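You operate a simulated robot arm through the tools that you are given. There is no shell and no other tool. Be economical: measure what you need, move in short steps, check, and stop when the job is done.

The job below is to be done with a simulated two-armed robot. You get a single attempt, and the scene is never put back.

## Task
Pick up the roll from the top shelf of the cooling rack with one hand, pass it to the other hand and put it on the top of the long bench. Set down upright: roll.

It is judged by the outcome, as a careful person would: the job done as asked, and still so three seconds after it is handed in. It fails if anything else is knocked over, pushed out of place, dropped, spilled or broken.

## Robot
Two 6-joint arms with two-finger grippers on one trunk, on a base that drives. Base frame: it is fixed to the floor where the robot stands at the start and does not move with it; the origin is under the middle of the robot, x ahead of it, y to its left, z up. Units: cm, rad, N and s.
The left shoulder is at the start at [6.1, 14.3, 88.4], the right one opposite. With the tool pointing down near the work surface each hand reaches from about 10 to 68 cm from the robot's upright axis, wherever it stands, measured 20 degrees to its own side. Places, roughly: roll (7x7x14 cm) [70, 10, 100]; top of the long bench [110, 230, 90]. Payload 2.45 kg a hand.
Tool frame (each hand has its own): the origin (TCP) lies between the finger pads and is the grasp point; the fingertips stand 2.6 cm ahead of it; z points along the fingers, y is the line along which they close. The gripper opens to 9.6 cm. The gripper's body begins 6.9 cm behind the TCP.
Orientation is told as [roll, pitch, yaw] about the base's x, y, z axes, in that order, counted from this pose: with the fingers straight down and closing along the base's y, the tool's x points along the base's -x, its y along +y and its z along -z.

## Interface
- The arms move only by the tool play_rows. It takes "left_targets", "right_targets" or both (then of equal length, played together; a hand with none holds still); each is a list of rows, each a list of 6 numbers: the shift along the base's x, y, z in m, then the turn, a rotation vector about the base's x, y, z in rad. In form: [[tx, ty, tz, rx, ry, rz], ...]. A call has 1 to 20 rows; each row shifts and turns the commanded pose from where the row before left it. "left_jaw" and "right_jaw" are, for a hand that has rows, the finger opening in m, from 0 to 0.096, set as the call begins (left out, the last holds). Rows are played at 5 a second. More than 5 cm and 0.15 rad between two rows, or a gripper value outside its range, and nothing of the call is played. A pose out of reach is approached as far as the arm can. The call stops where the force on the tool passes 40 N (or 10 N more than at its start, if that is more) or the arm is blocked; 0.2 s more then pass. The fingers move at their own pace and stop on an object; they squeeze with about 40 N. The grip force told is the motor's: it shows also when the fingers shut on nothing. Time passes only in rows, and 0.2 s behind the last, so rows that do not move let the fingers close. It gives the time, the measured TCP pose, the force on the tool (base axes), the opening and the grip force at its end, in the units of the frame above (readings bear some noise), with the torque about the TCP (base axes, N m) and any sound that the robot's microphone picked up.
- Cameras (640 x 400 px; columns grow to the right, rows downward): "scene" is now at [14.93, 0.08, 150.9]; the picture's right is [0.03, -1.00, 0.00], its down [-0.57, -0.02, -0.82] and it looks along [0.82, 0.03, -0.57] (base axes); focal length 279 px, centre (320, 200). "left" rides on the left gripper at [8.2, -0.3, -9.8] in its tool frame; the picture's right is [0.04, 1.00, 0.00], its down [-0.73, 0.03, -0.68] and it looks along [-0.68, 0.03, 0.73] (tool axes); focal length 256 px, centre (320, 200). "right" rides on the right gripper at [8.2, 0.3, -9.8] in its tool frame; the picture's right is [-0.04, 1.00, 0.00], its down [-0.73, -0.03, -0.68] and it looks along [-0.68, -0.03, 0.73] (tool axes); focal length 256 px, centre (320, 200). There is no depth. A picture from a camera that has moved, and an enlarged one, comes with that camera's place and axes in the base frame and with its lens.
- capture(camera): a new picture of that camera. The clock stands still meanwhile.
- lift_body(by): slides the trunk up (or, below 0, down) by that many cm; the arms and the scene camera ride with it, the base frame stays. It gives what a move gives, with no picture.
- base_move(legs): drives the robot by 1 to 6 legs, each [ahead, turn to the left] in cm and rad, along the robot's own axes; the way and the turn of a leg run together, so that a leg with both is an arc; at most 150 cm and 3.142 rad a leg. The arms and the cameras ride along, it lands a little off, and it stops where it bumps. It gives what a move gives.
- aim_head(pan, tilt): turns the head with the scene camera to pan (to the left, within 1.501 rad either way) and tilt (down, from -0.506 to 1.204), counted from straight ahead of the robot. It gives what a move gives.
- close_up(camera, box): a new picture of the part [left, top, right, bottom] of that camera's present view, enlarged. The clock stands still meanwhile.
- hand_in(): hands the job in; it is judged then, once.

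Go step by step. Nothing tells you exact positions but the pictures and the camera data: compare them with the known pose of the tool, close in by small moves and look again before you grip or let go. The budget is 120 turns and 100 pictures, counting those below and the enlarged ones. Unless the task says otherwise, let go and move clear before handing in, and close with one line.

The tools are called after "Call:" as a command line: name --argument value ..., lists and objects as JSON in quotes. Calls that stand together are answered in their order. play_rows: Moves the arms, as the interface text tells. Its arguments: {"type":"object","properties":{"left_targets":{"type":"array"},"left_jaw":{"type":"number"},"right_targets":{"type":"array"},"right_jaw":{"type":"number"}},"required":[]} The other tools are called the same way: lift_body (by) slides the trunk up or down; base_move (legs) drives the base; aim_head (pan, tilt) turns the head that bears the scene camera; capture (camera) takes a picture; close_up (camera, box) takes an enlarged picture of a part of a camera's view; hand_in () hands the job in.

At the start:

```text
clock: 0.0
left_tool_pos: [43.36, 26.18, 125.57]
left_orientation: [-0.001, 0.0, 0.004]
left_ft_force: [-0.4, -0.2, 0.7]
left_torque: [0.0, -0.01, 0.02]
left_opening: 9.6
left_grasp_force: 0.0
right_tool_pos: [42.56, -10.52, 126.72]
right_orientation: [0.001, -0.001, 0.002]
right_ft_force: [-0.2, -0.4, 0.0]
right_torque: [0.03, -0.02, 0.01]
right_opening: 9.59
right_grasp_force: 0.0
trunk travel left (down, up): [-50.9, 8.1]
robot x, y, heading: [0.21, -0.0, -0.003]
head pan, tilt: [0.031, 0.604]
```

scene: 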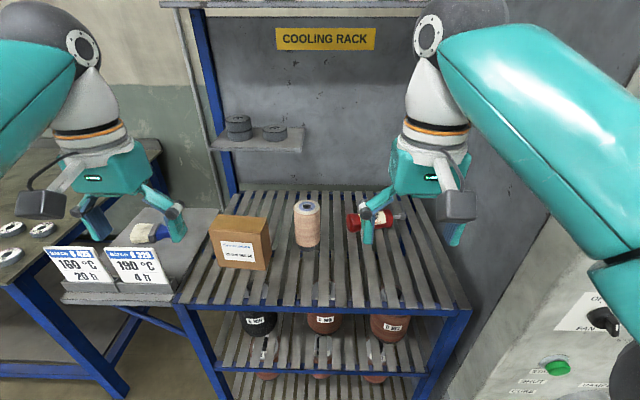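
right: 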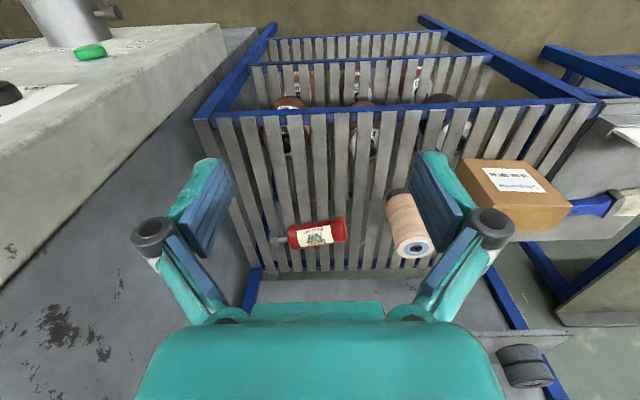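
left: 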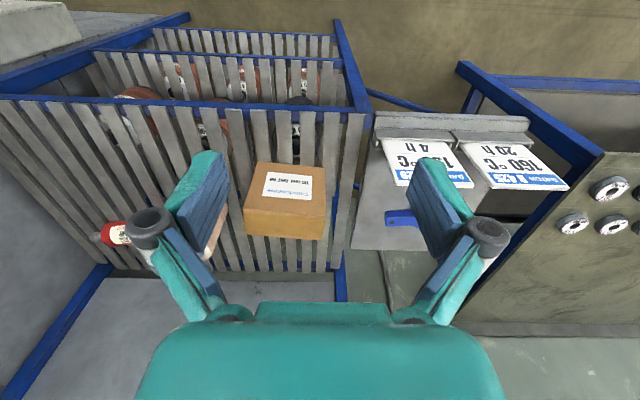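

The roll stands on the rack's slatted top. Both cameras put its top centre at about (75, 5.5, 107), between a box on the left and a red bottle on the right. Next I look closer at it and left toward the bench.

Call:
close_up --camera "scene" --box '[200, 160, 440, 310]'

Call:
aim_head --pan 1.2 --tilt 0.4

Call:
capture --camera "scene"

```text
2.67 times, centred on (320, 235) of scene
camera zoom: at [14.93, 0.08, 150.9], right [0.03, -1.0, 0.0], down [-0.57, -0.02, -0.82], along [0.82, 0.03, -0.57], focal length 744 px, centre (320, 107)
```

zoom: 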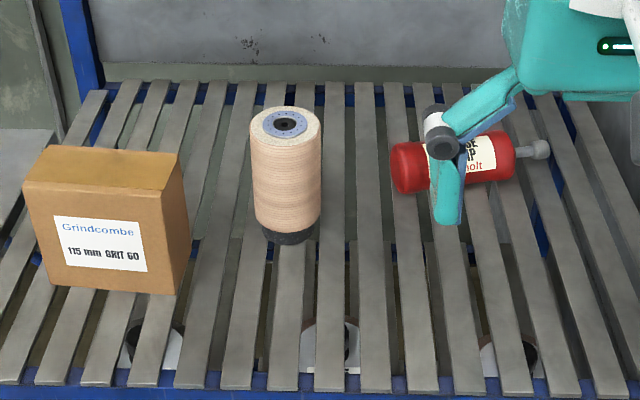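

```text
clock: 1.4
left_tool_pos: [43.39, 26.05, 125.64]
left_orientation: [-0.001, 0.0, 0.003]
left_ft_force: [0.1, -0.5, -0.2]
left_torque: [0.01, 0.01, 0.01]
left_opening: 9.59
left_grasp_force: 0.1
right_tool_pos: [42.68, -10.46, 126.81]
right_orientation: [0.0, -0.001, 0.003]
right_ft_force: [-0.9, 0.4, 0.1]
right_torque: [-0.01, 0.03, -0.05]
right_opening: 9.56
right_grasp_force: 0.0
trunk travel left (down, up): [-50.9, 8.1]
robot x, y, heading: [-0.09, 0.03, 0.001]
head pan, tilt: [1.201, 0.4]
```

```text
95 pictures are left
camera scene: at [9.46, 8.44, 152.75], right [0.93, -0.36, 0.0], down [-0.14, -0.36, -0.92], along [0.33, 0.86, -0.39], focal length 279 px, centre (320, 200)
```

scene: 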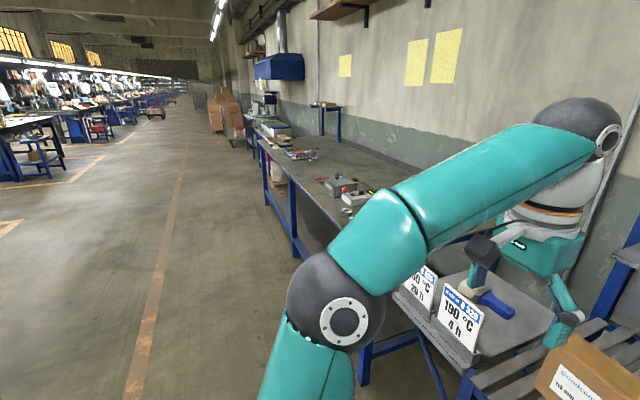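

Roll: axis about (74.9, 5.6), z 93–107. The bench runs along the wall to the left, with its front edge near x≈62. I'll drive up a little and yaw the left hand so it closes along x with its camera on the +y side.

Call:
base_move --legs '[[18, 0]]'

Call:
aim_head --pan 0.0 --tilt 0.75

Call:
play_rows --left_targets '[[0, 0, 0, 0, 0, -0.1428], [0, 0, 0, 0, 0, -0.1428], [0, 0, 0, 0, 0, -0.1428], [0, 0, 0, 0, 0, -0.1428], [0, 0, 0, 0, 0, -0.1428], [0, 0, 0, 0, 0, -0.1428], [0, 0, 0, 0, 0, -0.1428], [0, 0, 0, 0, 0, -0.1428], [0, 0, 0, 0, 0, -0.1428], [0, 0, 0, 0, 0, -0.1428], [0, 0, 0, 0, 0, -0.1428], [0, 0, 0, 0, 0, 0]]' --left_jaw 0.096

Call:
capture --camera "scene"

Call:
capture --camera "left"

```text
clock: 2.9
left_tool_pos: [61.87, 26.07, 125.62]
left_orientation: [0.0, 0.001, 0.003]
left_ft_force: [0.4, 0.3, -0.9]
left_torque: [0.03, 0.04, 0.0]
left_opening: 9.62
left_grasp_force: 0.0
right_tool_pos: [61.12, -10.53, 126.74]
right_orientation: [-0.002, 0.001, 0.003]
right_ft_force: [0.8, 0.5, 0.8]
right_torque: [0.01, 0.06, 0.0]
right_opening: 9.59
right_grasp_force: 0.1
trunk travel left (down, up): [-50.9, 8.1]
robot x, y, heading: [18.36, 0.3, 0.0]
head pan, tilt: [1.201, 0.4]
```

```text
clock: 4.3
left_tool_pos: [61.7, 26.15, 125.67]
left_orientation: [0.0, 0.001, 0.004]
left_ft_force: [0.0, 0.1, 0.6]
left_torque: [0.02, 0.01, 0.03]
left_opening: 9.57
left_grasp_force: 0.0
right_tool_pos: [61.02, -10.6, 126.8]
right_orientation: [-0.001, 0.0, 0.003]
right_ft_force: [-0.5, 0.5, -0.2]
right_torque: [0.0, 0.0, 0.0]
right_opening: 9.6
right_grasp_force: 0.1
trunk travel left (down, up): [-50.9, 8.1]
robot x, y, heading: [18.62, 0.01, 0.003]
head pan, tilt: [0.0, 0.75]
```

```text
clock: 6.9
left_tool_pos: [61.75, 26.1, 125.62]
left_orientation: [0.001, 0.0, -1.567]
left_ft_force: [0.8, 0.5, 1.2]
left_torque: [-0.03, 0.02, 0.01]
left_opening: 9.62
left_grasp_force: 0.1
right_tool_pos: [60.93, -10.48, 126.89]
right_orientation: [-0.001, -0.001, 0.003]
right_ft_force: [0.9, 0.2, -0.3]
right_torque: [0.01, 0.0, -0.03]
right_opening: 9.6
right_grasp_force: 0.1
trunk travel left (down, up): [-50.9, 8.1]
robot x, y, heading: [18.12, 0.06, 0.001]
head pan, tilt: [0.0, 0.75]
```

```text
94 pictures are left
camera scene: at [32.75, -0.21, 149.64], right [0.0, -1.0, 0.0], down [-0.68, 0.0, -0.73], along [0.73, 0.0, -0.68], focal length 279 px, centre (320, 200)
```

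scene: 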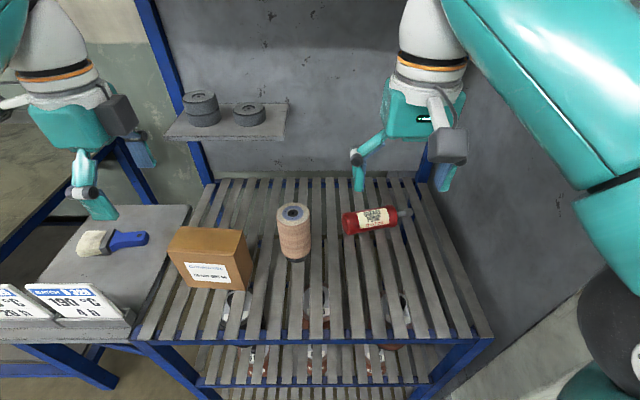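

```text
93 pictures are left
camera left: at [61.39, 34.19, 135.41], right [1.0, 0.04, 0.0], down [0.03, -0.73, 0.68], along [0.03, -0.68, -0.73], focal length 256 px, centre (320, 200)
```

left: 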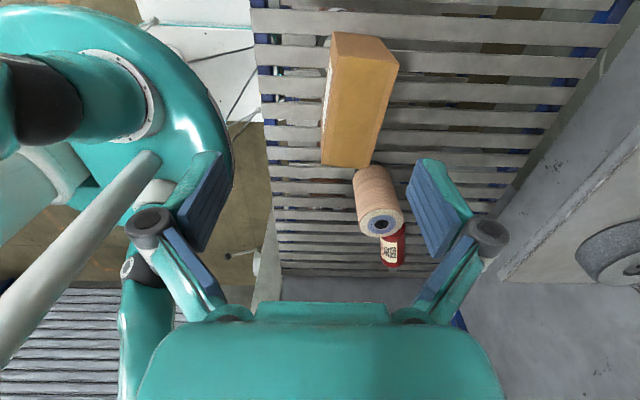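

The roll is confirmed near (74.5, 5). I move the left hand over it, staying above, and draw the right hand back a little.

Call:
play_rows --left_targets '[[0.025, -0.041, -0.01, 0, 0, 0], [0.025, -0.041, -0.01, 0, 0, 0], [0.025, -0.041, -0.01, 0, 0, 0], [0.025, -0.041, -0.01, 0, 0, 0], [0.025, -0.041, -0.01, 0, 0, 0], [0, 0, 0, 0, 0, 0]]' --right_targets '[[-0.03, -0.01, 0, 0, 0, 0], [-0.03, -0.01, 0, 0, 0, 0], [-0.03, -0.01, 0, 0, 0, 0], [-0.03, -0.01, 0, 0, 0, 0], [0, 0, 0, 0, 0, 0], [0, 0, 0, 0, 0, 0]]'

Call:
capture --camera "scene"

Call:
capture --camera "left"

```text
clock: 8.3
left_tool_pos: [71.83, 5.82, 118.75]
left_orientation: [0.003, -0.001, -1.566]
left_ft_force: [-1.4, 0.7, -0.6]
left_torque: [-0.02, -0.04, 0.01]
left_opening: 9.59
left_grasp_force: 0.1
left hand out of reach, approached as far as the arm can: row 4, 5
right_tool_pos: [48.97, -14.41, 127.14]
right_orientation: [0.003, -0.001, 0.003]
right_ft_force: [-0.1, -0.8, 0.0]
right_torque: [0.01, -0.02, -0.04]
right_opening: 9.61
right_grasp_force: 0.1
trunk travel left (down, up): [-50.9, 8.1]
robot x, y, heading: [18.39, -0.16, -0.001]
head pan, tilt: [0.0, 0.75]
```

```text
92 pictures are left
camera scene: at [32.63, -0.15, 149.66], right [0.0, -1.0, 0.0], down [-0.68, 0.0, -0.73], along [0.73, 0.0, -0.68], focal length 279 px, centre (320, 200)
```

scene: 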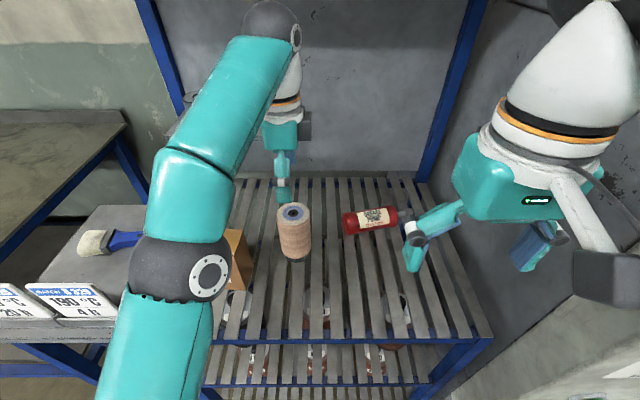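

```text
91 pictures are left
camera left: at [71.5, 14.13, 128.56], right [1.0, 0.04, 0.0], down [0.03, -0.73, 0.68], along [0.03, -0.68, -0.73], focal length 256 px, centre (320, 200)
```

left: 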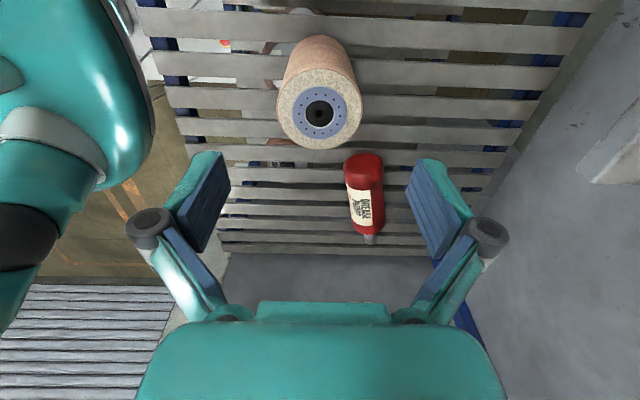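

The left camera now puts the roll at about (72.2, 5.3) with its top near z=109, and the left arm is at its reach limit. I drive 5 cm closer and re-check.

Call:
base_move --legs '[[5, 0]]'

Call:
play_rows --left_targets '[[-0.025, 0, 0, 0, 0, 0], [-0.02, 0, 0, 0, 0, 0], [0, 0, 0, 0, 0, 0]]'

Call:
capture --camera "left"

```text
clock: 9.2
left_tool_pos: [77.32, 5.87, 118.59]
left_orientation: [0.001, -0.001, -1.568]
left_ft_force: [0.7, 0.5, 0.0]
left_torque: [-0.01, 0.1, -0.02]
left_opening: 9.58
left_grasp_force: 0.1
right_tool_pos: [54.27, -14.48, 126.94]
right_orientation: [-0.001, 0.002, 0.002]
right_ft_force: [0.4, -0.2, -0.2]
right_torque: [0.0, 0.11, -0.02]
right_opening: 9.6
right_grasp_force: 0.0
trunk travel left (down, up): [-50.9, 8.1]
robot x, y, heading: [23.46, 0.03, -0.006]
head pan, tilt: [0.0, 0.75]
```

```text
clock: 10.0
left_tool_pos: [72.47, 5.93, 118.83]
left_orientation: [0.002, 0.001, -1.567]
left_ft_force: [-0.9, 0.4, 0.9]
left_torque: [0.01, 0.02, -0.01]
left_opening: 9.59
left_grasp_force: 0.0
right_tool_pos: [54.02, -14.31, 127.0]
right_orientation: [0.0, -0.002, 0.003]
right_ft_force: [0.3, -0.3, 0.5]
right_torque: [0.01, -0.02, 0.0]
right_opening: 9.59
right_grasp_force: 0.2
trunk travel left (down, up): [-50.9, 8.1]
robot x, y, heading: [23.04, -0.02, -0.0]
head pan, tilt: [0.0, 0.75]
```

```text
90 pictures are left
camera left: at [72.17, 14.13, 128.56], right [1.0, 0.04, 0.0], down [0.03, -0.73, 0.68], along [0.03, -0.68, -0.73], focal length 256 px, centre (320, 200)
```

left: 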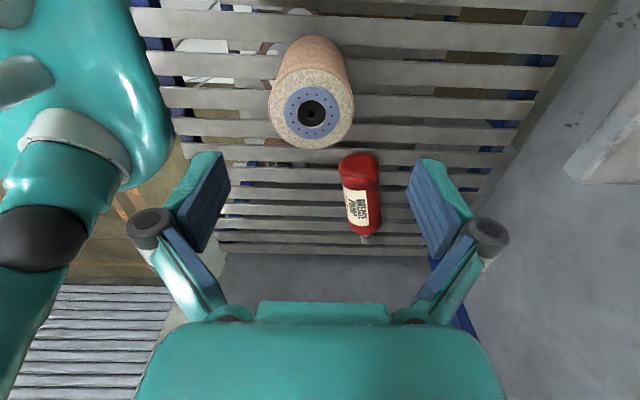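

Centred to within about half a centimetre. I correct by (-0.4, -0.5), go down 5 cm and look again.

Call:
play_rows --left_targets '[[-0.004, -0.005, 0, 0, 0, 0], [0, 0, -0.025, 0, 0, 0], [0, 0, -0.025, 0, 0, 0], [0, 0, 0, 0, 0, 0]]'

Call:
capture --camera "left"

Call:
close_up --camera "scene" --box '[220, 120, 400, 280]'

```text
clock: 11.0
left_tool_pos: [72.1, 5.37, 113.69]
left_orientation: [0.002, 0.0, -1.565]
left_ft_force: [-0.4, 0.3, -0.3]
left_torque: [-0.03, 0.03, 0.0]
left_opening: 9.6
left_grasp_force: 0.1
right_tool_pos: [53.94, -14.48, 127.16]
right_orientation: [0.0, -0.001, 0.003]
right_ft_force: [0.1, 0.1, 0.9]
right_torque: [-0.01, -0.02, 0.02]
right_opening: 9.59
right_grasp_force: 0.0
trunk travel left (down, up): [-50.9, 8.1]
robot x, y, heading: [23.37, -0.02, -0.003]
head pan, tilt: [0.0, 0.75]
```

```text
89 pictures are left
camera left: at [71.67, 13.62, 123.45], right [1.0, 0.04, 0.0], down [0.03, -0.73, 0.68], along [0.03, -0.68, -0.73], focal length 256 px, centre (320, 200)
```

left: 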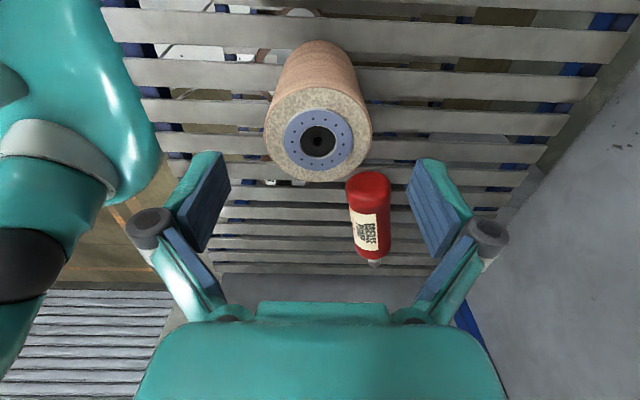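

```text
2.50 times, centred on (310, 200) of scene
camera zoom: at [37.74, -0.21, 149.64], right [0.0, -1.0, 0.0], down [-0.68, 0.0, -0.73], along [0.73, 0.0, -0.68], focal length 697 px, centre (345, 200)
```

zoom: 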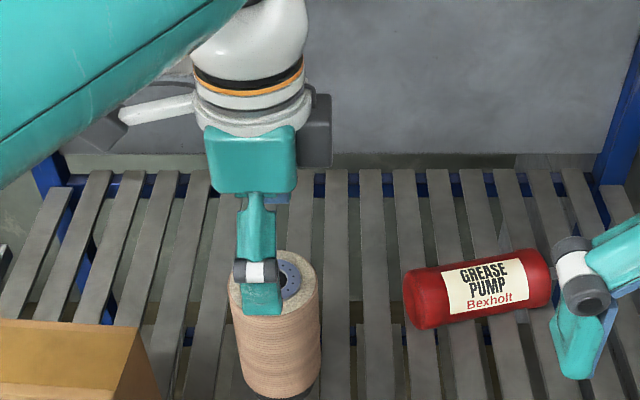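

Nearly aligned; scene view suggests the roll is a bit nearer y≈4.5. I nudge -0.4 in y and descend 4 cm so that the tips just straddle the top, then check.

Call:
play_rows --left_targets '[[0, -0.004, 0, 0, 0, 0], [0, 0, -0.02, 0, 0, 0], [0, 0, -0.02, 0, 0, 0], [0, 0, 0, 0, 0, 0]]'

Call:
capture --camera "left"

Call:
close_up --camera "scene" --box '[220, 120, 400, 280]'

```text
clock: 12.0
left_tool_pos: [72.0, 5.03, 109.7]
left_orientation: [0.002, -0.001, -1.566]
left_ft_force: [-0.1, -0.6, 1.1]
left_torque: [0.01, 0.03, -0.02]
left_opening: 9.61
left_grasp_force: 0.1
right_tool_pos: [53.92, -14.49, 127.05]
right_orientation: [0.002, 0.0, 0.004]
right_ft_force: [0.6, 0.3, -1.6]
right_torque: [0.02, -0.01, -0.01]
right_opening: 9.59
right_grasp_force: 0.0
trunk travel left (down, up): [-50.9, 8.1]
robot x, y, heading: [23.77, -0.05, -0.0]
head pan, tilt: [0.0, 0.75]
```

```text
87 pictures are left
camera left: at [71.6, 13.15, 119.52], right [1.0, 0.04, 0.0], down [0.03, -0.73, 0.68], along [0.03, -0.68, -0.73], focal length 256 px, centre (320, 200)
```

left: 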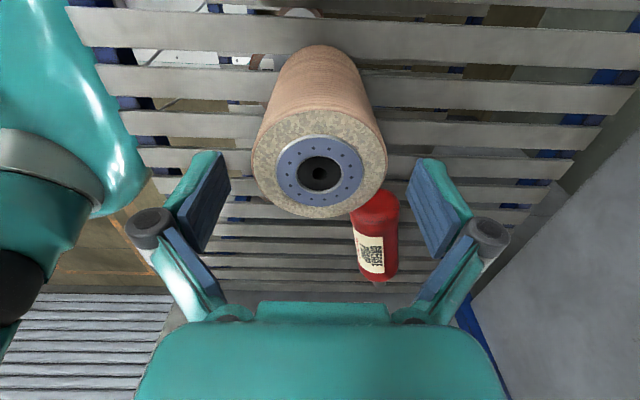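

```text
2.50 times, centred on (310, 200) of scene
camera zoom: at [37.74, -0.21, 149.64], right [0.0, -1.0, 0.0], down [-0.68, 0.0, -0.73], along [0.73, 0.0, -0.68], focal length 697 px, centre (345, 200)
```

zoom: 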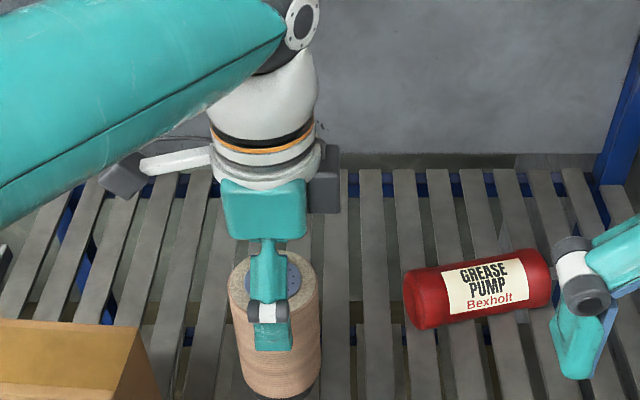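

Both views show the fingers centred (roll axis ≈ (71.9, 5.0), top ≈108.8). I go down 4 cm and close.

Call:
play_rows --left_targets '[[0, 0, -0.02, 0, 0, 0], [0, 0, -0.02, 0, 0, 0], [0, 0, 0, 0, 0, 0]]'

Call:
play_rows --left_targets '[[0, 0, 0, 0, 0, 0], [0, 0, 0, 0, 0, 0], [0, 0, 0, 0, 0, 0], [0, 0, 0, 0, 0, 0]]' --left_jaw 0.03

Call:
capture --camera "left"

```text
clock: 12.8
left_tool_pos: [72.1, 4.83, 105.82]
left_orientation: [0.001, -0.001, -1.567]
left_ft_force: [0.0, -0.7, -0.5]
left_torque: [0.0, -0.02, 0.0]
left_opening: 9.6
left_grasp_force: 0.0
right_tool_pos: [54.08, -14.43, 127.1]
right_orientation: [0.0, -0.001, 0.003]
right_ft_force: [-0.2, -0.1, 0.6]
right_torque: [0.03, 0.0, 0.02]
right_opening: 9.6
right_grasp_force: 0.0
trunk travel left (down, up): [-50.9, 8.1]
robot x, y, heading: [23.45, 0.12, -0.002]
head pan, tilt: [0.0, 0.75]
```

```text
clock: 13.8
left_tool_pos: [71.96, 4.94, 105.85]
left_orientation: [0.003, 0.001, -1.567]
left_ft_force: [-0.6, -1.6, 0.3]
left_torque: [-0.03, 0.02, 0.01]
left_opening: 6.69
left_grasp_force: 40.1
right_tool_pos: [53.97, -14.5, 127.12]
right_orientation: [0.001, -0.003, 0.004]
right_ft_force: [0.6, -0.2, 0.9]
right_torque: [-0.02, 0.0, 0.0]
right_opening: 9.62
right_grasp_force: 0.1
trunk travel left (down, up): [-50.9, 8.1]
robot x, y, heading: [22.96, -0.04, -0.003]
head pan, tilt: [0.0, 0.75]
```

```text
85 pictures are left
camera left: at [71.66, 13.09, 115.59], right [1.0, 0.04, 0.0], down [0.03, -0.73, 0.68], along [0.03, -0.68, -0.73], focal length 256 px, centre (320, 200)
```

left: 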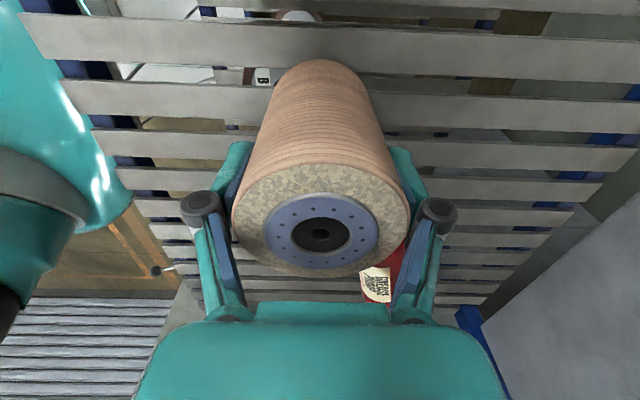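

Gripped at 6.7 cm. I lift straight up.

Call:
play_rows --left_targets '[[0, 0, 0.01, 0, 0, 0], [0, 0, 0.02, 0, 0, 0], [0, 0, 0.03, 0, 0, 0], [0, 0, 0.03, 0, 0, 0], [0, 0, 0.03, 0, 0, 0], [0, 0, 0.03, 0, 0, 0], [0, 0, 0, 0, 0, 0]]'

Call:
capture --camera "scene"

```text
clock: 15.4
left_tool_pos: [72.01, 5.04, 120.77]
left_orientation: [0.002, 0.0, -1.568]
left_ft_force: [0.4, -0.6, -4.1]
left_torque: [-0.01, 0.0, 0.01]
left_opening: 6.72
left_grasp_force: 40.0
right_tool_pos: [53.92, -14.36, 127.1]
right_orientation: [0.0, -0.002, 0.003]
right_ft_force: [-0.7, 0.4, -1.0]
right_torque: [-0.01, 0.0, -0.04]
right_opening: 9.63
right_grasp_force: 0.1
trunk travel left (down, up): [-50.9, 8.1]
robot x, y, heading: [23.62, -0.26, 0.001]
head pan, tilt: [0.0, 0.75]
```

```text
84 pictures are left
camera scene: at [37.79, -0.18, 149.64], right [0.0, -1.0, 0.0], down [-0.68, 0.0, -0.73], along [0.73, 0.0, -0.68], focal length 279 px, centre (320, 200)
```

scene: 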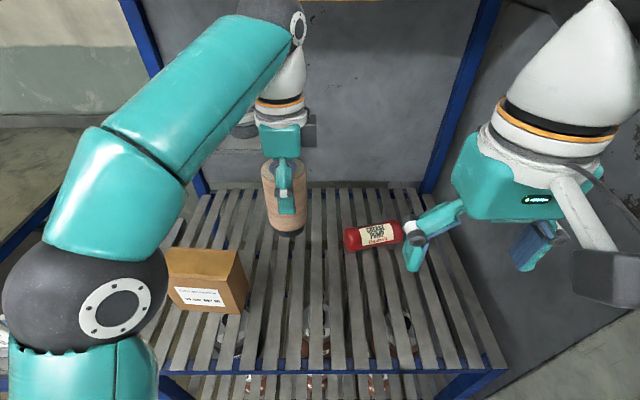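

The roll is lifted clean (about 0.45 kg). I back away from the rack, then turn the right hand to point along +y with its closing axis along x and its camera up.

Call:
base_move --legs '[[-42, 0]]'

Call:
play_rows --right_targets '[[0.01, -0.01, -0.01, 0.0806, 0.0806, -0.0806], [0.01, -0.01, -0.01, 0.0806, 0.0806, -0.0806], [0.01, -0.01, -0.01, 0.0806, 0.0806, -0.0806], [0.01, -0.01, -0.01, 0.0806, 0.0806, -0.0806], [0.01, 0, -0.01, 0.0806, 0.0806, -0.0806], [0.01, 0, -0.01, 0.0806, 0.0806, -0.0806], [0.01, 0, -0.01, 0.0806, 0.0806, -0.0806], [0.01, 0, -0.01, 0.0806, 0.0806, -0.0806], [0, 0, 0, 0.0806, 0.0806, -0.0806], [0, 0, 0, 0.0806, 0.0806, -0.0806], [0, 0, 0, 0.0806, 0.0806, -0.0806], [0, 0, 0, 0.0806, 0.0806, -0.0806], [0, 0, 0, 0.0806, 0.0806, -0.0806], [0, 0, 0, 0.0806, 0.0806, -0.0806], [0, 0, 0, 0.0806, 0.0806, -0.0806], [0, 0, 0, 0, 0, 0]]' --right_jaw 0.096

Call:
capture --camera "scene"

Call:
capture --camera "right"

```text
clock: 18.0
left_tool_pos: [30.57, 5.12, 120.76]
left_orientation: [0.001, 0.0, -1.565]
left_ft_force: [-0.3, 0.0, -3.7]
left_torque: [-0.06, -0.03, 0.0]
left_opening: 6.71
left_grasp_force: 40.3
right_tool_pos: [12.68, -14.44, 126.98]
right_orientation: [0.0, -0.002, 0.006]
right_ft_force: [-0.6, -1.0, 0.1]
right_torque: [-0.02, -0.04, -0.01]
right_opening: 9.6
right_grasp_force: 0.1
trunk travel left (down, up): [-50.9, 8.1]
robot x, y, heading: [-17.69, -0.0, 0.002]
head pan, tilt: [0.0, 0.75]
```

```text
clock: 21.4
left_tool_pos: [30.73, 5.08, 120.85]
left_orientation: [0.001, 0.0, -1.565]
left_ft_force: [-0.1, -0.6, -4.5]
left_torque: [-0.01, 0.04, -0.01]
left_opening: 6.69
left_grasp_force: 39.0
right_tool_pos: [20.76, -18.52, 119.08]
right_orientation: [1.606, 1.566, 0.032]
right_ft_force: [-0.2, 0.0, -1.0]
right_torque: [-0.01, -0.03, 0.04]
right_opening: 9.61
right_grasp_force: 0.1
trunk travel left (down, up): [-50.9, 8.1]
robot x, y, heading: [-18.15, 0.16, 0.002]
head pan, tilt: [0.0, 0.75]
```

```text
83 pictures are left
camera scene: at [-3.51, -0.19, 149.63], right [0.0, -1.0, 0.0], down [-0.68, 0.0, -0.73], along [0.73, 0.0, -0.68], focal length 279 px, centre (320, 200)
```

scene: 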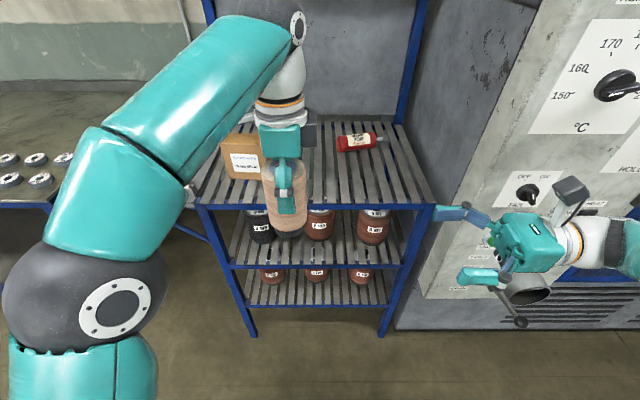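

```text
82 pictures are left
camera right: at [20.96, -28.27, 127.22], right [1.0, 0.0, -0.04], down [-0.03, -0.68, -0.73], along [-0.02, 0.73, -0.68], focal length 256 px, centre (320, 200)
```

right: 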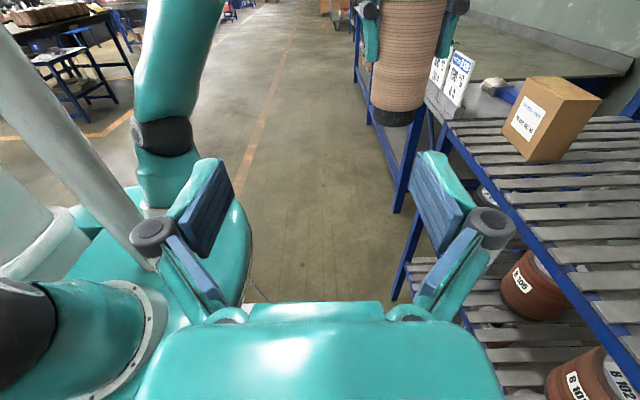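

The right hand points along +y as wanted. I take a closer look at its underside, because it must clear the bench at set-down.

Call:
close_up --camera "scene" --box '[400, 150, 640, 350]'

```text
2.00 times, centred on (520, 250) of scene
camera zoom: at [-3.51, -0.19, 149.63], right [0.0, -1.0, 0.0], down [-0.68, 0.0, -0.73], along [0.73, 0.0, -0.68], focal length 558 px, centre (-80, 100)
```

zoom: 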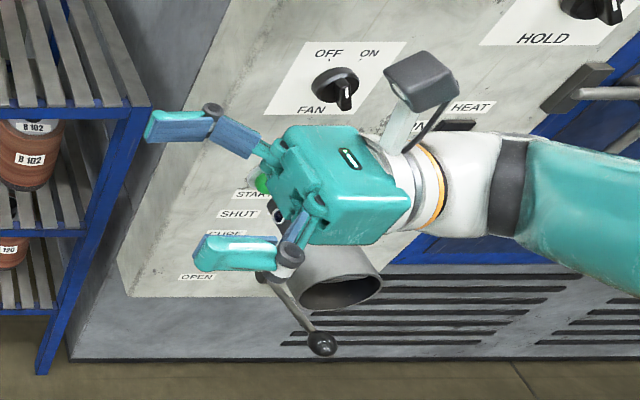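

The wrist is as thick as the gripper, so I tilt the right hand about 20° down in its finger plane; this leaves the grip on the cylinder unaffected. Then I line it up in front of the roll's lower part.

Call:
play_rows --right_targets '[[0.033, 0.0, -0.015, -0.117, 0, 0], [0.033, 0.0, -0.015, -0.117, 0, 0], [0.033, 0.03, -0.015, -0.117, 0, 0], [0, 0, 0, 0, 0, 0]]'

Call:
capture --camera "right"

Call:
capture --camera "scene"

```text
clock: 22.4
left_tool_pos: [30.59, 4.95, 120.81]
left_orientation: [0.003, 0.0, -1.567]
left_ft_force: [0.2, 0.3, -5.3]
left_torque: [-0.01, -0.01, -0.02]
left_opening: 6.68
left_grasp_force: 40.6
right_tool_pos: [30.63, -15.26, 114.52]
right_orientation: [0.013, 1.219, -1.556]
right_ft_force: [-0.7, -0.5, 0.6]
right_torque: [0.0, -0.03, -0.05]
right_opening: 9.6
right_grasp_force: 0.1
trunk travel left (down, up): [-50.9, 8.1]
robot x, y, heading: [-18.04, -0.01, 0.0]
head pan, tilt: [0.0, 0.75]
```

```text
80 pictures are left
camera right: at [30.84, -21.74, 125.57], right [1.0, -0.01, -0.03], down [-0.03, -0.89, -0.45], along [-0.02, 0.45, -0.89], focal length 256 px, centre (320, 200)
```

right: 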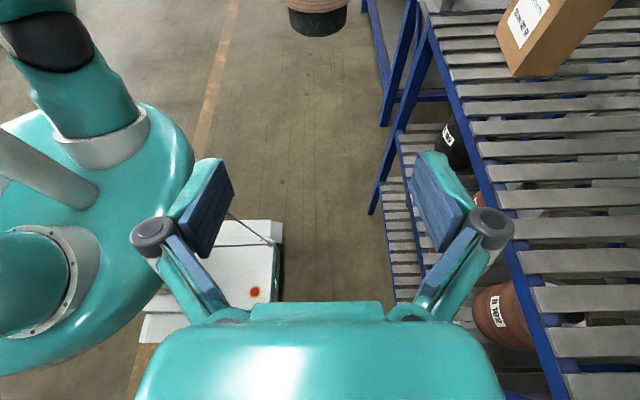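

```text
79 pictures are left
camera scene: at [-3.62, -0.26, 149.65], right [0.0, -1.0, 0.0], down [-0.68, 0.0, -0.73], along [0.73, 0.0, -0.68], focal length 279 px, centre (320, 200)
```

scene: 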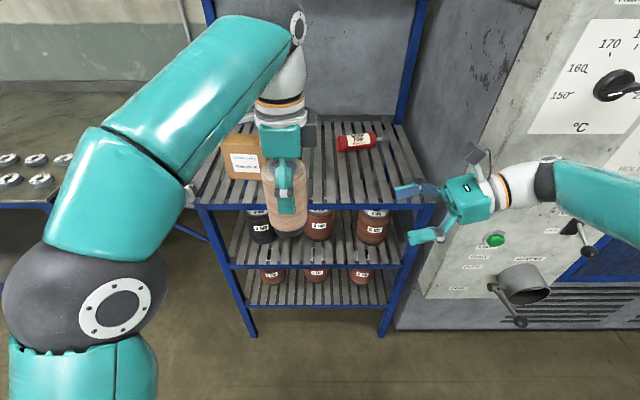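

Aligned in x; the roll bottom appears to be at z≈111.5, so I raise the right hand 0.6 cm and advance 12 cm, then check.

Call:
play_rows --right_targets '[[0, 0.03, 0.006, 0, 0, 0], [0, 0.03, 0, 0, 0, 0], [0, 0.03, 0, 0, 0, 0], [0, 0.03, 0, 0, 0, 0], [0, 0, 0, 0, 0, 0]]'

Call:
capture --camera "right"

Call:
close_up --camera "scene" --box '[200, 110, 440, 260]'

```text
clock: 23.6
left_tool_pos: [30.71, 5.2, 120.8]
left_orientation: [0.002, 0.001, -1.567]
left_ft_force: [-0.1, -0.4, -4.3]
left_torque: [-0.02, 0.0, -0.01]
left_opening: 6.71
left_grasp_force: 39.3
right_tool_pos: [30.76, -3.51, 115.17]
right_orientation: [0.012, 1.219, -1.558]
right_ft_force: [0.4, -0.5, -0.6]
right_torque: [0.03, 0.02, 0.06]
right_opening: 9.61
right_grasp_force: 0.1
trunk travel left (down, up): [-50.9, 8.1]
robot x, y, heading: [-18.09, -0.28, -0.001]
head pan, tilt: [0.0, 0.75]
```

```text
78 pictures are left
camera right: at [30.94, -9.94, 126.14], right [1.0, -0.01, -0.03], down [-0.03, -0.89, -0.45], along [-0.02, 0.46, -0.89], focal length 256 px, centre (320, 200)
```

right: 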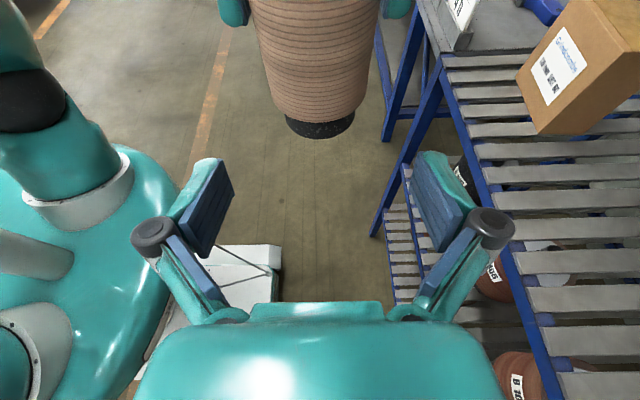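

```text
2.67 times, centred on (320, 185) of scene
camera zoom: at [-3.53, -0.22, 149.64], right [0.0, -1.0, 0.0], down [-0.68, 0.0, -0.73], along [0.73, 0.0, -0.68], focal length 744 px, centre (320, 240)
```

zoom: 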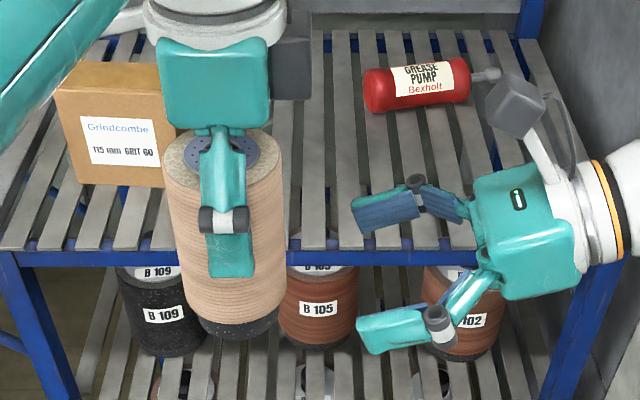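

Good alignment. I raise 0.3 cm and advance 6 cm, then look once more before the final bit.

Call:
play_rows --right_targets '[[0, 0.02, 0.003, 0, 0, 0], [0, 0.02, 0, 0, 0, 0], [0, 0.02, 0, 0, 0, 0], [0, 0, 0, 0, 0, 0]]'

Call:
capture --camera "right"

Call:
close_up --camera "scene" --box '[200, 110, 440, 260]'

```text
clock: 24.6
left_tool_pos: [30.68, 4.94, 120.76]
left_orientation: [0.0, -0.001, -1.565]
left_ft_force: [0.2, -0.2, -4.5]
left_torque: [-0.01, 0.0, -0.01]
left_opening: 6.69
left_grasp_force: 40.6
right_tool_pos: [30.6, 2.7, 115.45]
right_orientation: [0.012, 1.22, -1.559]
right_ft_force: [-0.3, 0.0, 0.7]
right_torque: [0.0, 0.02, 0.01]
right_opening: 9.61
right_grasp_force: 0.0
trunk travel left (down, up): [-50.9, 8.1]
robot x, y, heading: [-18.01, -0.15, -0.003]
head pan, tilt: [0.0, 0.75]
```

```text
76 pictures are left
camera right: at [30.89, -3.7, 126.5], right [1.0, -0.01, -0.03], down [-0.03, -0.89, -0.46], along [-0.02, 0.46, -0.89], focal length 256 px, centre (320, 200)
```

right: 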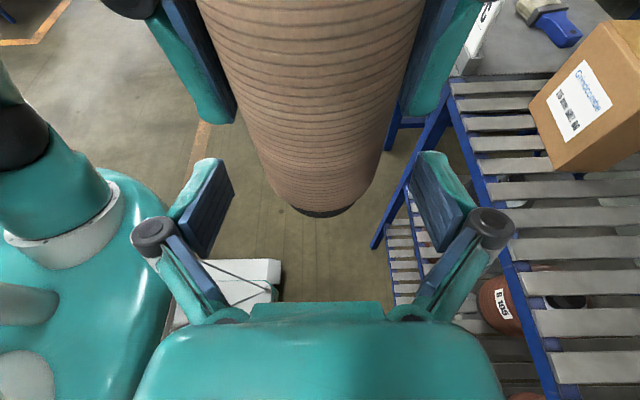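

```text
2.67 times, centred on (320, 185) of scene
camera zoom: at [-3.52, -0.22, 149.64], right [0.0, -1.0, 0.0], down [-0.68, 0.0, -0.73], along [0.73, 0.0, -0.68], focal length 744 px, centre (320, 240)
```

zoom: 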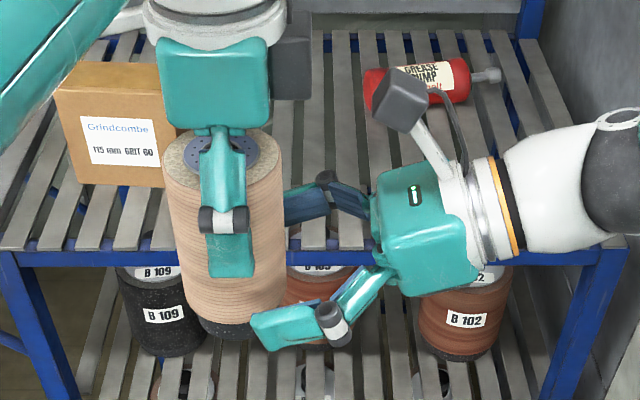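

Everything is centred and the camera boxes stay clear. Final 2.3 cm advance, then the right hand closes.

Call:
play_rows --right_targets '[[0, 0.012, 0, 0, 0, 0], [0, 0.011, 0, 0, 0, 0], [0, 0, 0, 0, 0, 0]]'

Call:
play_rows --right_targets '[[0, 0, 0, 0, 0, 0], [0, 0, 0, 0, 0, 0], [0, 0, 0, 0, 0, 0], [0, 0, 0, 0, 0, 0]]' --right_jaw 0.03

Call:
capture --camera "right"

Call:
close_up --camera "scene" --box '[200, 110, 440, 260]'

```text
clock: 25.4
left_tool_pos: [30.64, 5.12, 120.84]
left_orientation: [0.002, -0.001, -1.565]
left_ft_force: [0.8, -0.4, -4.2]
left_torque: [-0.02, 0.0, 0.02]
left_opening: 6.68
left_grasp_force: 40.4
right_tool_pos: [30.57, 4.93, 115.51]
right_orientation: [0.01, 1.222, -1.558]
right_ft_force: [0.3, 1.0, 0.7]
right_torque: [0.01, -0.03, 0.02]
right_opening: 9.6
right_grasp_force: 0.1
trunk travel left (down, up): [-50.9, 8.1]
robot x, y, heading: [-17.51, 0.05, -0.002]
head pan, tilt: [0.0, 0.75]
```

```text
clock: 26.4
left_tool_pos: [30.67, 5.06, 120.85]
left_orientation: [0.001, -0.001, -1.565]
left_ft_force: [-4.3, 0.3, -4.9]
left_torque: [0.06, 0.08, 0.21]
left_opening: 6.7
left_grasp_force: 39.8
right_tool_pos: [30.63, 4.96, 115.6]
right_orientation: [0.014, 1.217, -1.558]
right_ft_force: [4.6, -1.2, -0.4]
right_torque: [-0.05, 0.17, -0.21]
right_opening: 6.65
right_grasp_force: 40.1
trunk travel left (down, up): [-50.9, 8.1]
robot x, y, heading: [-18.31, -0.13, 0.001]
head pan, tilt: [0.0, 0.75]
```

```text
74 pictures are left
camera right: at [30.87, -1.47, 126.57], right [1.0, -0.01, -0.03], down [-0.03, -0.89, -0.45], along [-0.02, 0.46, -0.89], focal length 256 px, centre (320, 200)
```

right: 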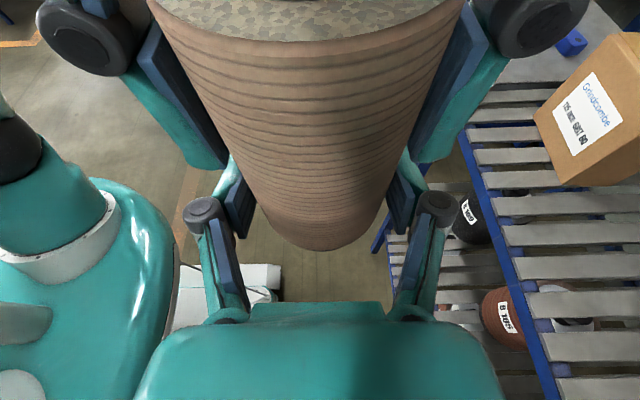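

```text
2.67 times, centred on (320, 185) of scene
camera zoom: at [-3.51, -0.19, 149.63], right [0.0, -1.0, 0.0], down [-0.68, 0.0, -0.73], along [0.73, 0.0, -0.68], focal length 744 px, centre (320, 240)
```

zoom: 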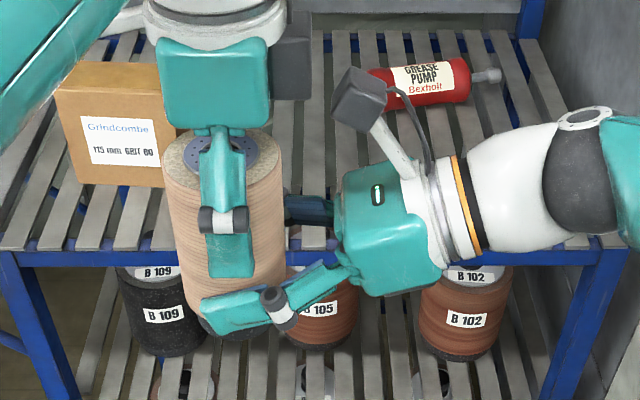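

Both hands hold it, with only small cross forces. The left now opens and rises straight up clear.

Call:
play_rows --left_targets '[[0, 0, 0, 0, 0, 0], [0, 0, 0, 0, 0, 0], [0, 0, 0, 0, 0, 0]]' --left_jaw 0.096

Call:
play_rows --left_targets '[[0, 0, 0.02, 0, 0, 0], [0, 0, 0.03, 0, 0, 0], [0, 0, 0.03, 0, 0, 0], [0, 0, 0.02, 0, 0, 0], [0, 0.04, 0, 0, 0, 0], [0, 0.04, 0, 0, 0, 0], [0, 0.04, 0, 0, 0, 0], [0, 0.04, 0, 0, 0, 0], [0, 0.04, 0, 0, 0, 0], [0, 0, 0, 0, 0, 0]]'

Call:
capture --camera "scene"

```text
clock: 27.2
left_tool_pos: [30.55, 5.26, 120.79]
left_orientation: [0.001, 0.001, -1.566]
left_ft_force: [-0.3, -0.5, 0.8]
left_torque: [-0.01, 0.01, 0.01]
left_opening: 9.59
left_grasp_force: 0.1
right_tool_pos: [30.51, 5.06, 115.63]
right_orientation: [0.012, 1.218, -1.559]
right_ft_force: [-0.3, 0.4, 0.0]
right_torque: [0.0, -0.01, 0.02]
right_opening: 6.65
right_grasp_force: 39.8
trunk travel left (down, up): [-50.9, 8.1]
robot x, y, heading: [-18.01, 0.13, 0.005]
head pan, tilt: [0.0, 0.75]
```

```text
clock: 29.4
left_tool_pos: [27.86, 26.19, 125.06]
left_orientation: [0.002, 0.0, -1.564]
left_ft_force: [-0.2, 0.3, 0.3]
left_torque: [0.02, -0.05, 0.01]
left_opening: 9.6
left_grasp_force: 0.0
left hand out of reach, approached as far as the arm can: row 2, 3, 4
right_tool_pos: [30.63, 4.92, 115.49]
right_orientation: [0.012, 1.22, -1.56]
right_ft_force: [-0.5, -1.2, -4.0]
right_torque: [-0.03, 0.0, 0.01]
right_opening: 7.03
right_grasp_force: 40.3
trunk travel left (down, up): [-50.9, 8.1]
robot x, y, heading: [-17.92, 0.06, 0.003]
head pan, tilt: [0.0, 0.75]
```

```text
72 pictures are left
camera scene: at [-3.52, -0.25, 149.64], right [0.0, -1.0, 0.0], down [-0.68, 0.0, -0.73], along [0.73, 0.0, -0.68], focal length 279 px, centre (320, 200)
```

scene: 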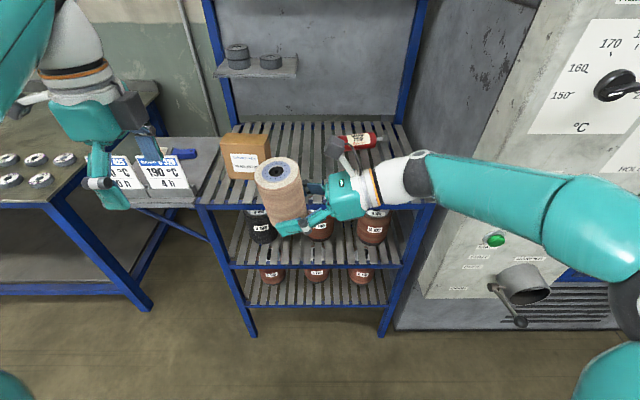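

The left hand couldn't rise the full way and probably brushed the roll: the right opening went from 6.65 to 7.03 and the roll looks tilted. I look closely.

Call:
close_up --camera "scene" --box '[220, 120, 400, 270]'

Call:
capture --camera "right"

Call:
capture --camera "left"

```text
2.67 times, centred on (310, 195) of scene
camera zoom: at [-3.52, -0.25, 149.64], right [0.0, -1.0, 0.0], down [-0.68, 0.0, -0.73], along [0.73, 0.0, -0.68], focal length 744 px, centre (347, 213)
```

zoom: 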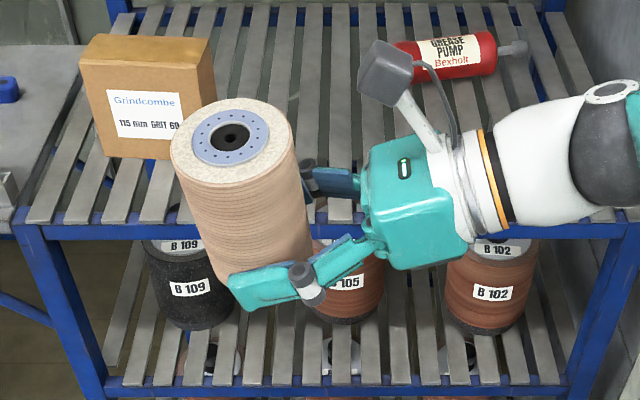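

```text
70 pictures are left
camera right: at [30.84, -1.52, 126.55], right [1.0, -0.01, -0.03], down [-0.03, -0.89, -0.46], along [-0.02, 0.46, -0.89], focal length 256 px, centre (320, 200)
```

right: 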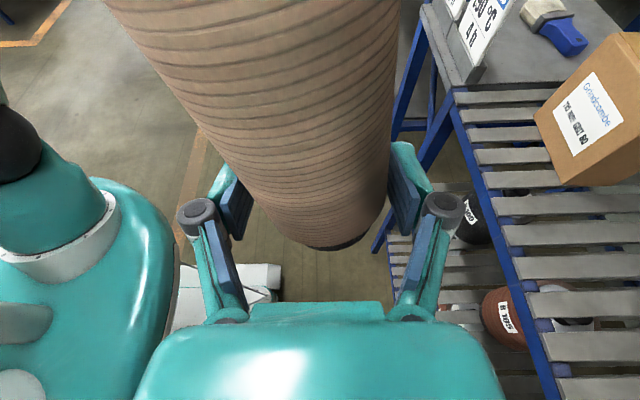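

```text
69 pictures are left
camera left: at [27.45, 34.31, 134.79], right [1.0, 0.04, 0.0], down [0.03, -0.73, 0.68], along [0.03, -0.68, -0.73], focal length 256 px, centre (320, 200)
```

left: 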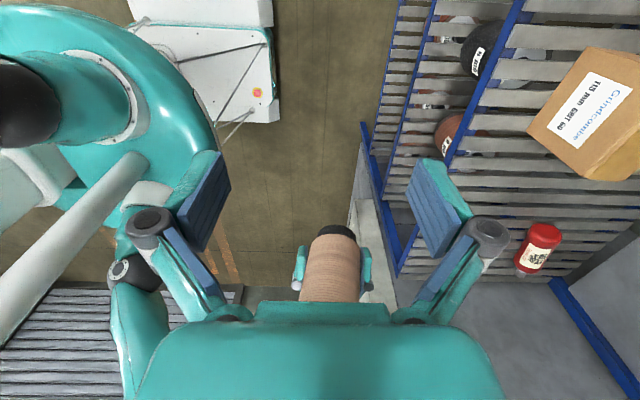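

The roll now leans roughly 12° toward -x and 10° toward +y in the right hand, still held firmly. I'll lower the right hand and rotate it to make the roll vertical. Then the left can re-grip squarely and I can redo the handover properly.

Call:
play_rows --right_targets '[[-0.01, 0, -0.03, 0, 0, 0], [-0.01, 0, -0.03, 0, 0, 0], [-0.01, 0, -0.03, 0.06, 0.07, 0], [-0.01, 0, -0.03, 0.06, 0.07, 0], [0, 0, 0, 0.06, 0.07, 0], [0, 0, 0, 0, 0, 0]]'

Call:
close_up --camera "scene" --box '[200, 150, 440, 300]'

Call:
capture --camera "left"

```text
clock: 30.8
left_tool_pos: [27.77, 26.04, 124.96]
left_orientation: [0.003, 0.001, -1.566]
left_ft_force: [0.6, 0.3, -0.3]
left_torque: [-0.01, -0.01, -0.03]
left_opening: 9.61
left_grasp_force: 0.1
right_tool_pos: [26.64, 4.99, 103.58]
right_orientation: [-0.893, 1.307, -2.427]
right_ft_force: [-0.2, 0.6, -4.5]
right_torque: [-0.01, 0.01, -0.01]
right_opening: 7.01
right_grasp_force: 39.7
trunk travel left (down, up): [-50.9, 8.1]
robot x, y, heading: [-18.38, 0.05, 0.0]
head pan, tilt: [0.0, 0.75]
```

```text
2.67 times, centred on (320, 225) of scene
camera zoom: at [-3.53, -0.18, 149.64], right [0.0, -1.0, 0.0], down [-0.68, 0.0, -0.73], along [0.73, 0.0, -0.68], focal length 744 px, centre (320, 133)
```

zoom: 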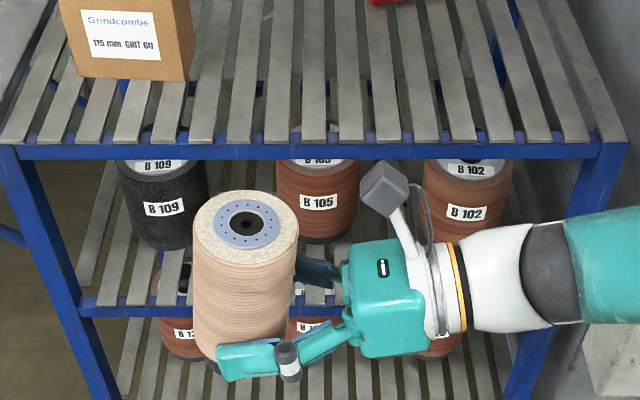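

```text
67 pictures are left
camera left: at [27.45, 34.34, 134.77], right [1.0, 0.05, 0.0], down [0.03, -0.73, 0.68], along [0.03, -0.68, -0.73], focal length 256 px, centre (320, 200)
```

left: 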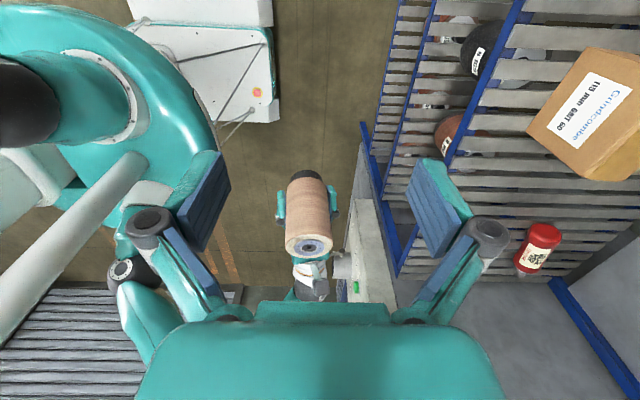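

I over-corrected slightly; I rotate back about 0.06 rad in each axis and re-check, with the head aimed lower for a better look.

Call:
play_rows --right_targets '[[0, 0, 0, -0.06, -0.06, 0], [0, 0, 0, 0, 0, 0]]'

Call:
close_up --camera "scene" --box '[240, 200, 360, 300]'

Call:
close_up --camera "left" --box '[250, 140, 370, 290]'

```text
clock: 31.4
left_tool_pos: [27.87, 26.04, 124.96]
left_orientation: [0.001, -0.001, -1.565]
left_ft_force: [-0.7, -0.3, 0.8]
left_torque: [-0.01, -0.03, 0.01]
left_opening: 9.59
left_grasp_force: 0.0
right_tool_pos: [26.63, 4.91, 103.57]
right_orientation: [-0.568, 1.298, -2.113]
right_ft_force: [0.3, 0.3, -4.8]
right_torque: [-0.03, -0.02, 0.04]
right_opening: 7.01
right_grasp_force: 40.1
trunk travel left (down, up): [-50.9, 8.1]
robot x, y, heading: [-17.92, -0.16, 0.003]
head pan, tilt: [0.0, 0.75]
```

```text
4.00 times, centred on (300, 250) of scene
camera zoom: at [-3.48, -0.19, 149.63], right [0.0, -1.0, 0.0], down [-0.68, 0.0, -0.73], along [0.73, 0.0, -0.68], focal length 1115 px, centre (400, 0)
```

zoom: 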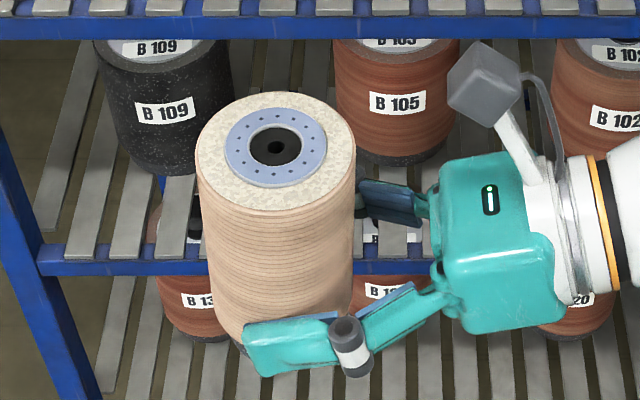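

```text
2.67 times, centred on (310, 215) of left
camera zoom: at [27.49, 34.33, 134.76], right [1.0, 0.05, 0.0], down [0.03, -0.73, 0.68], along [0.03, -0.68, -0.73], focal length 683 px, centre (347, 160)
```

zoom: 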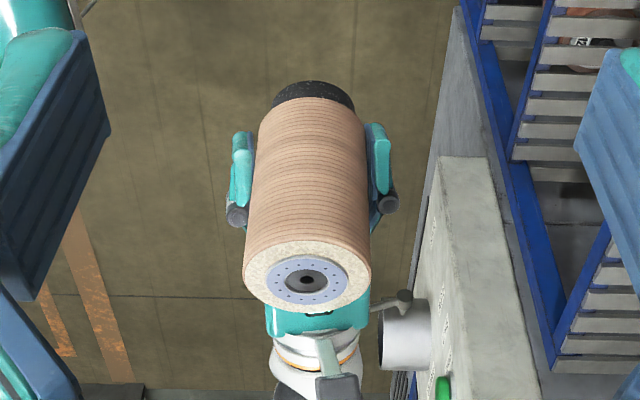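

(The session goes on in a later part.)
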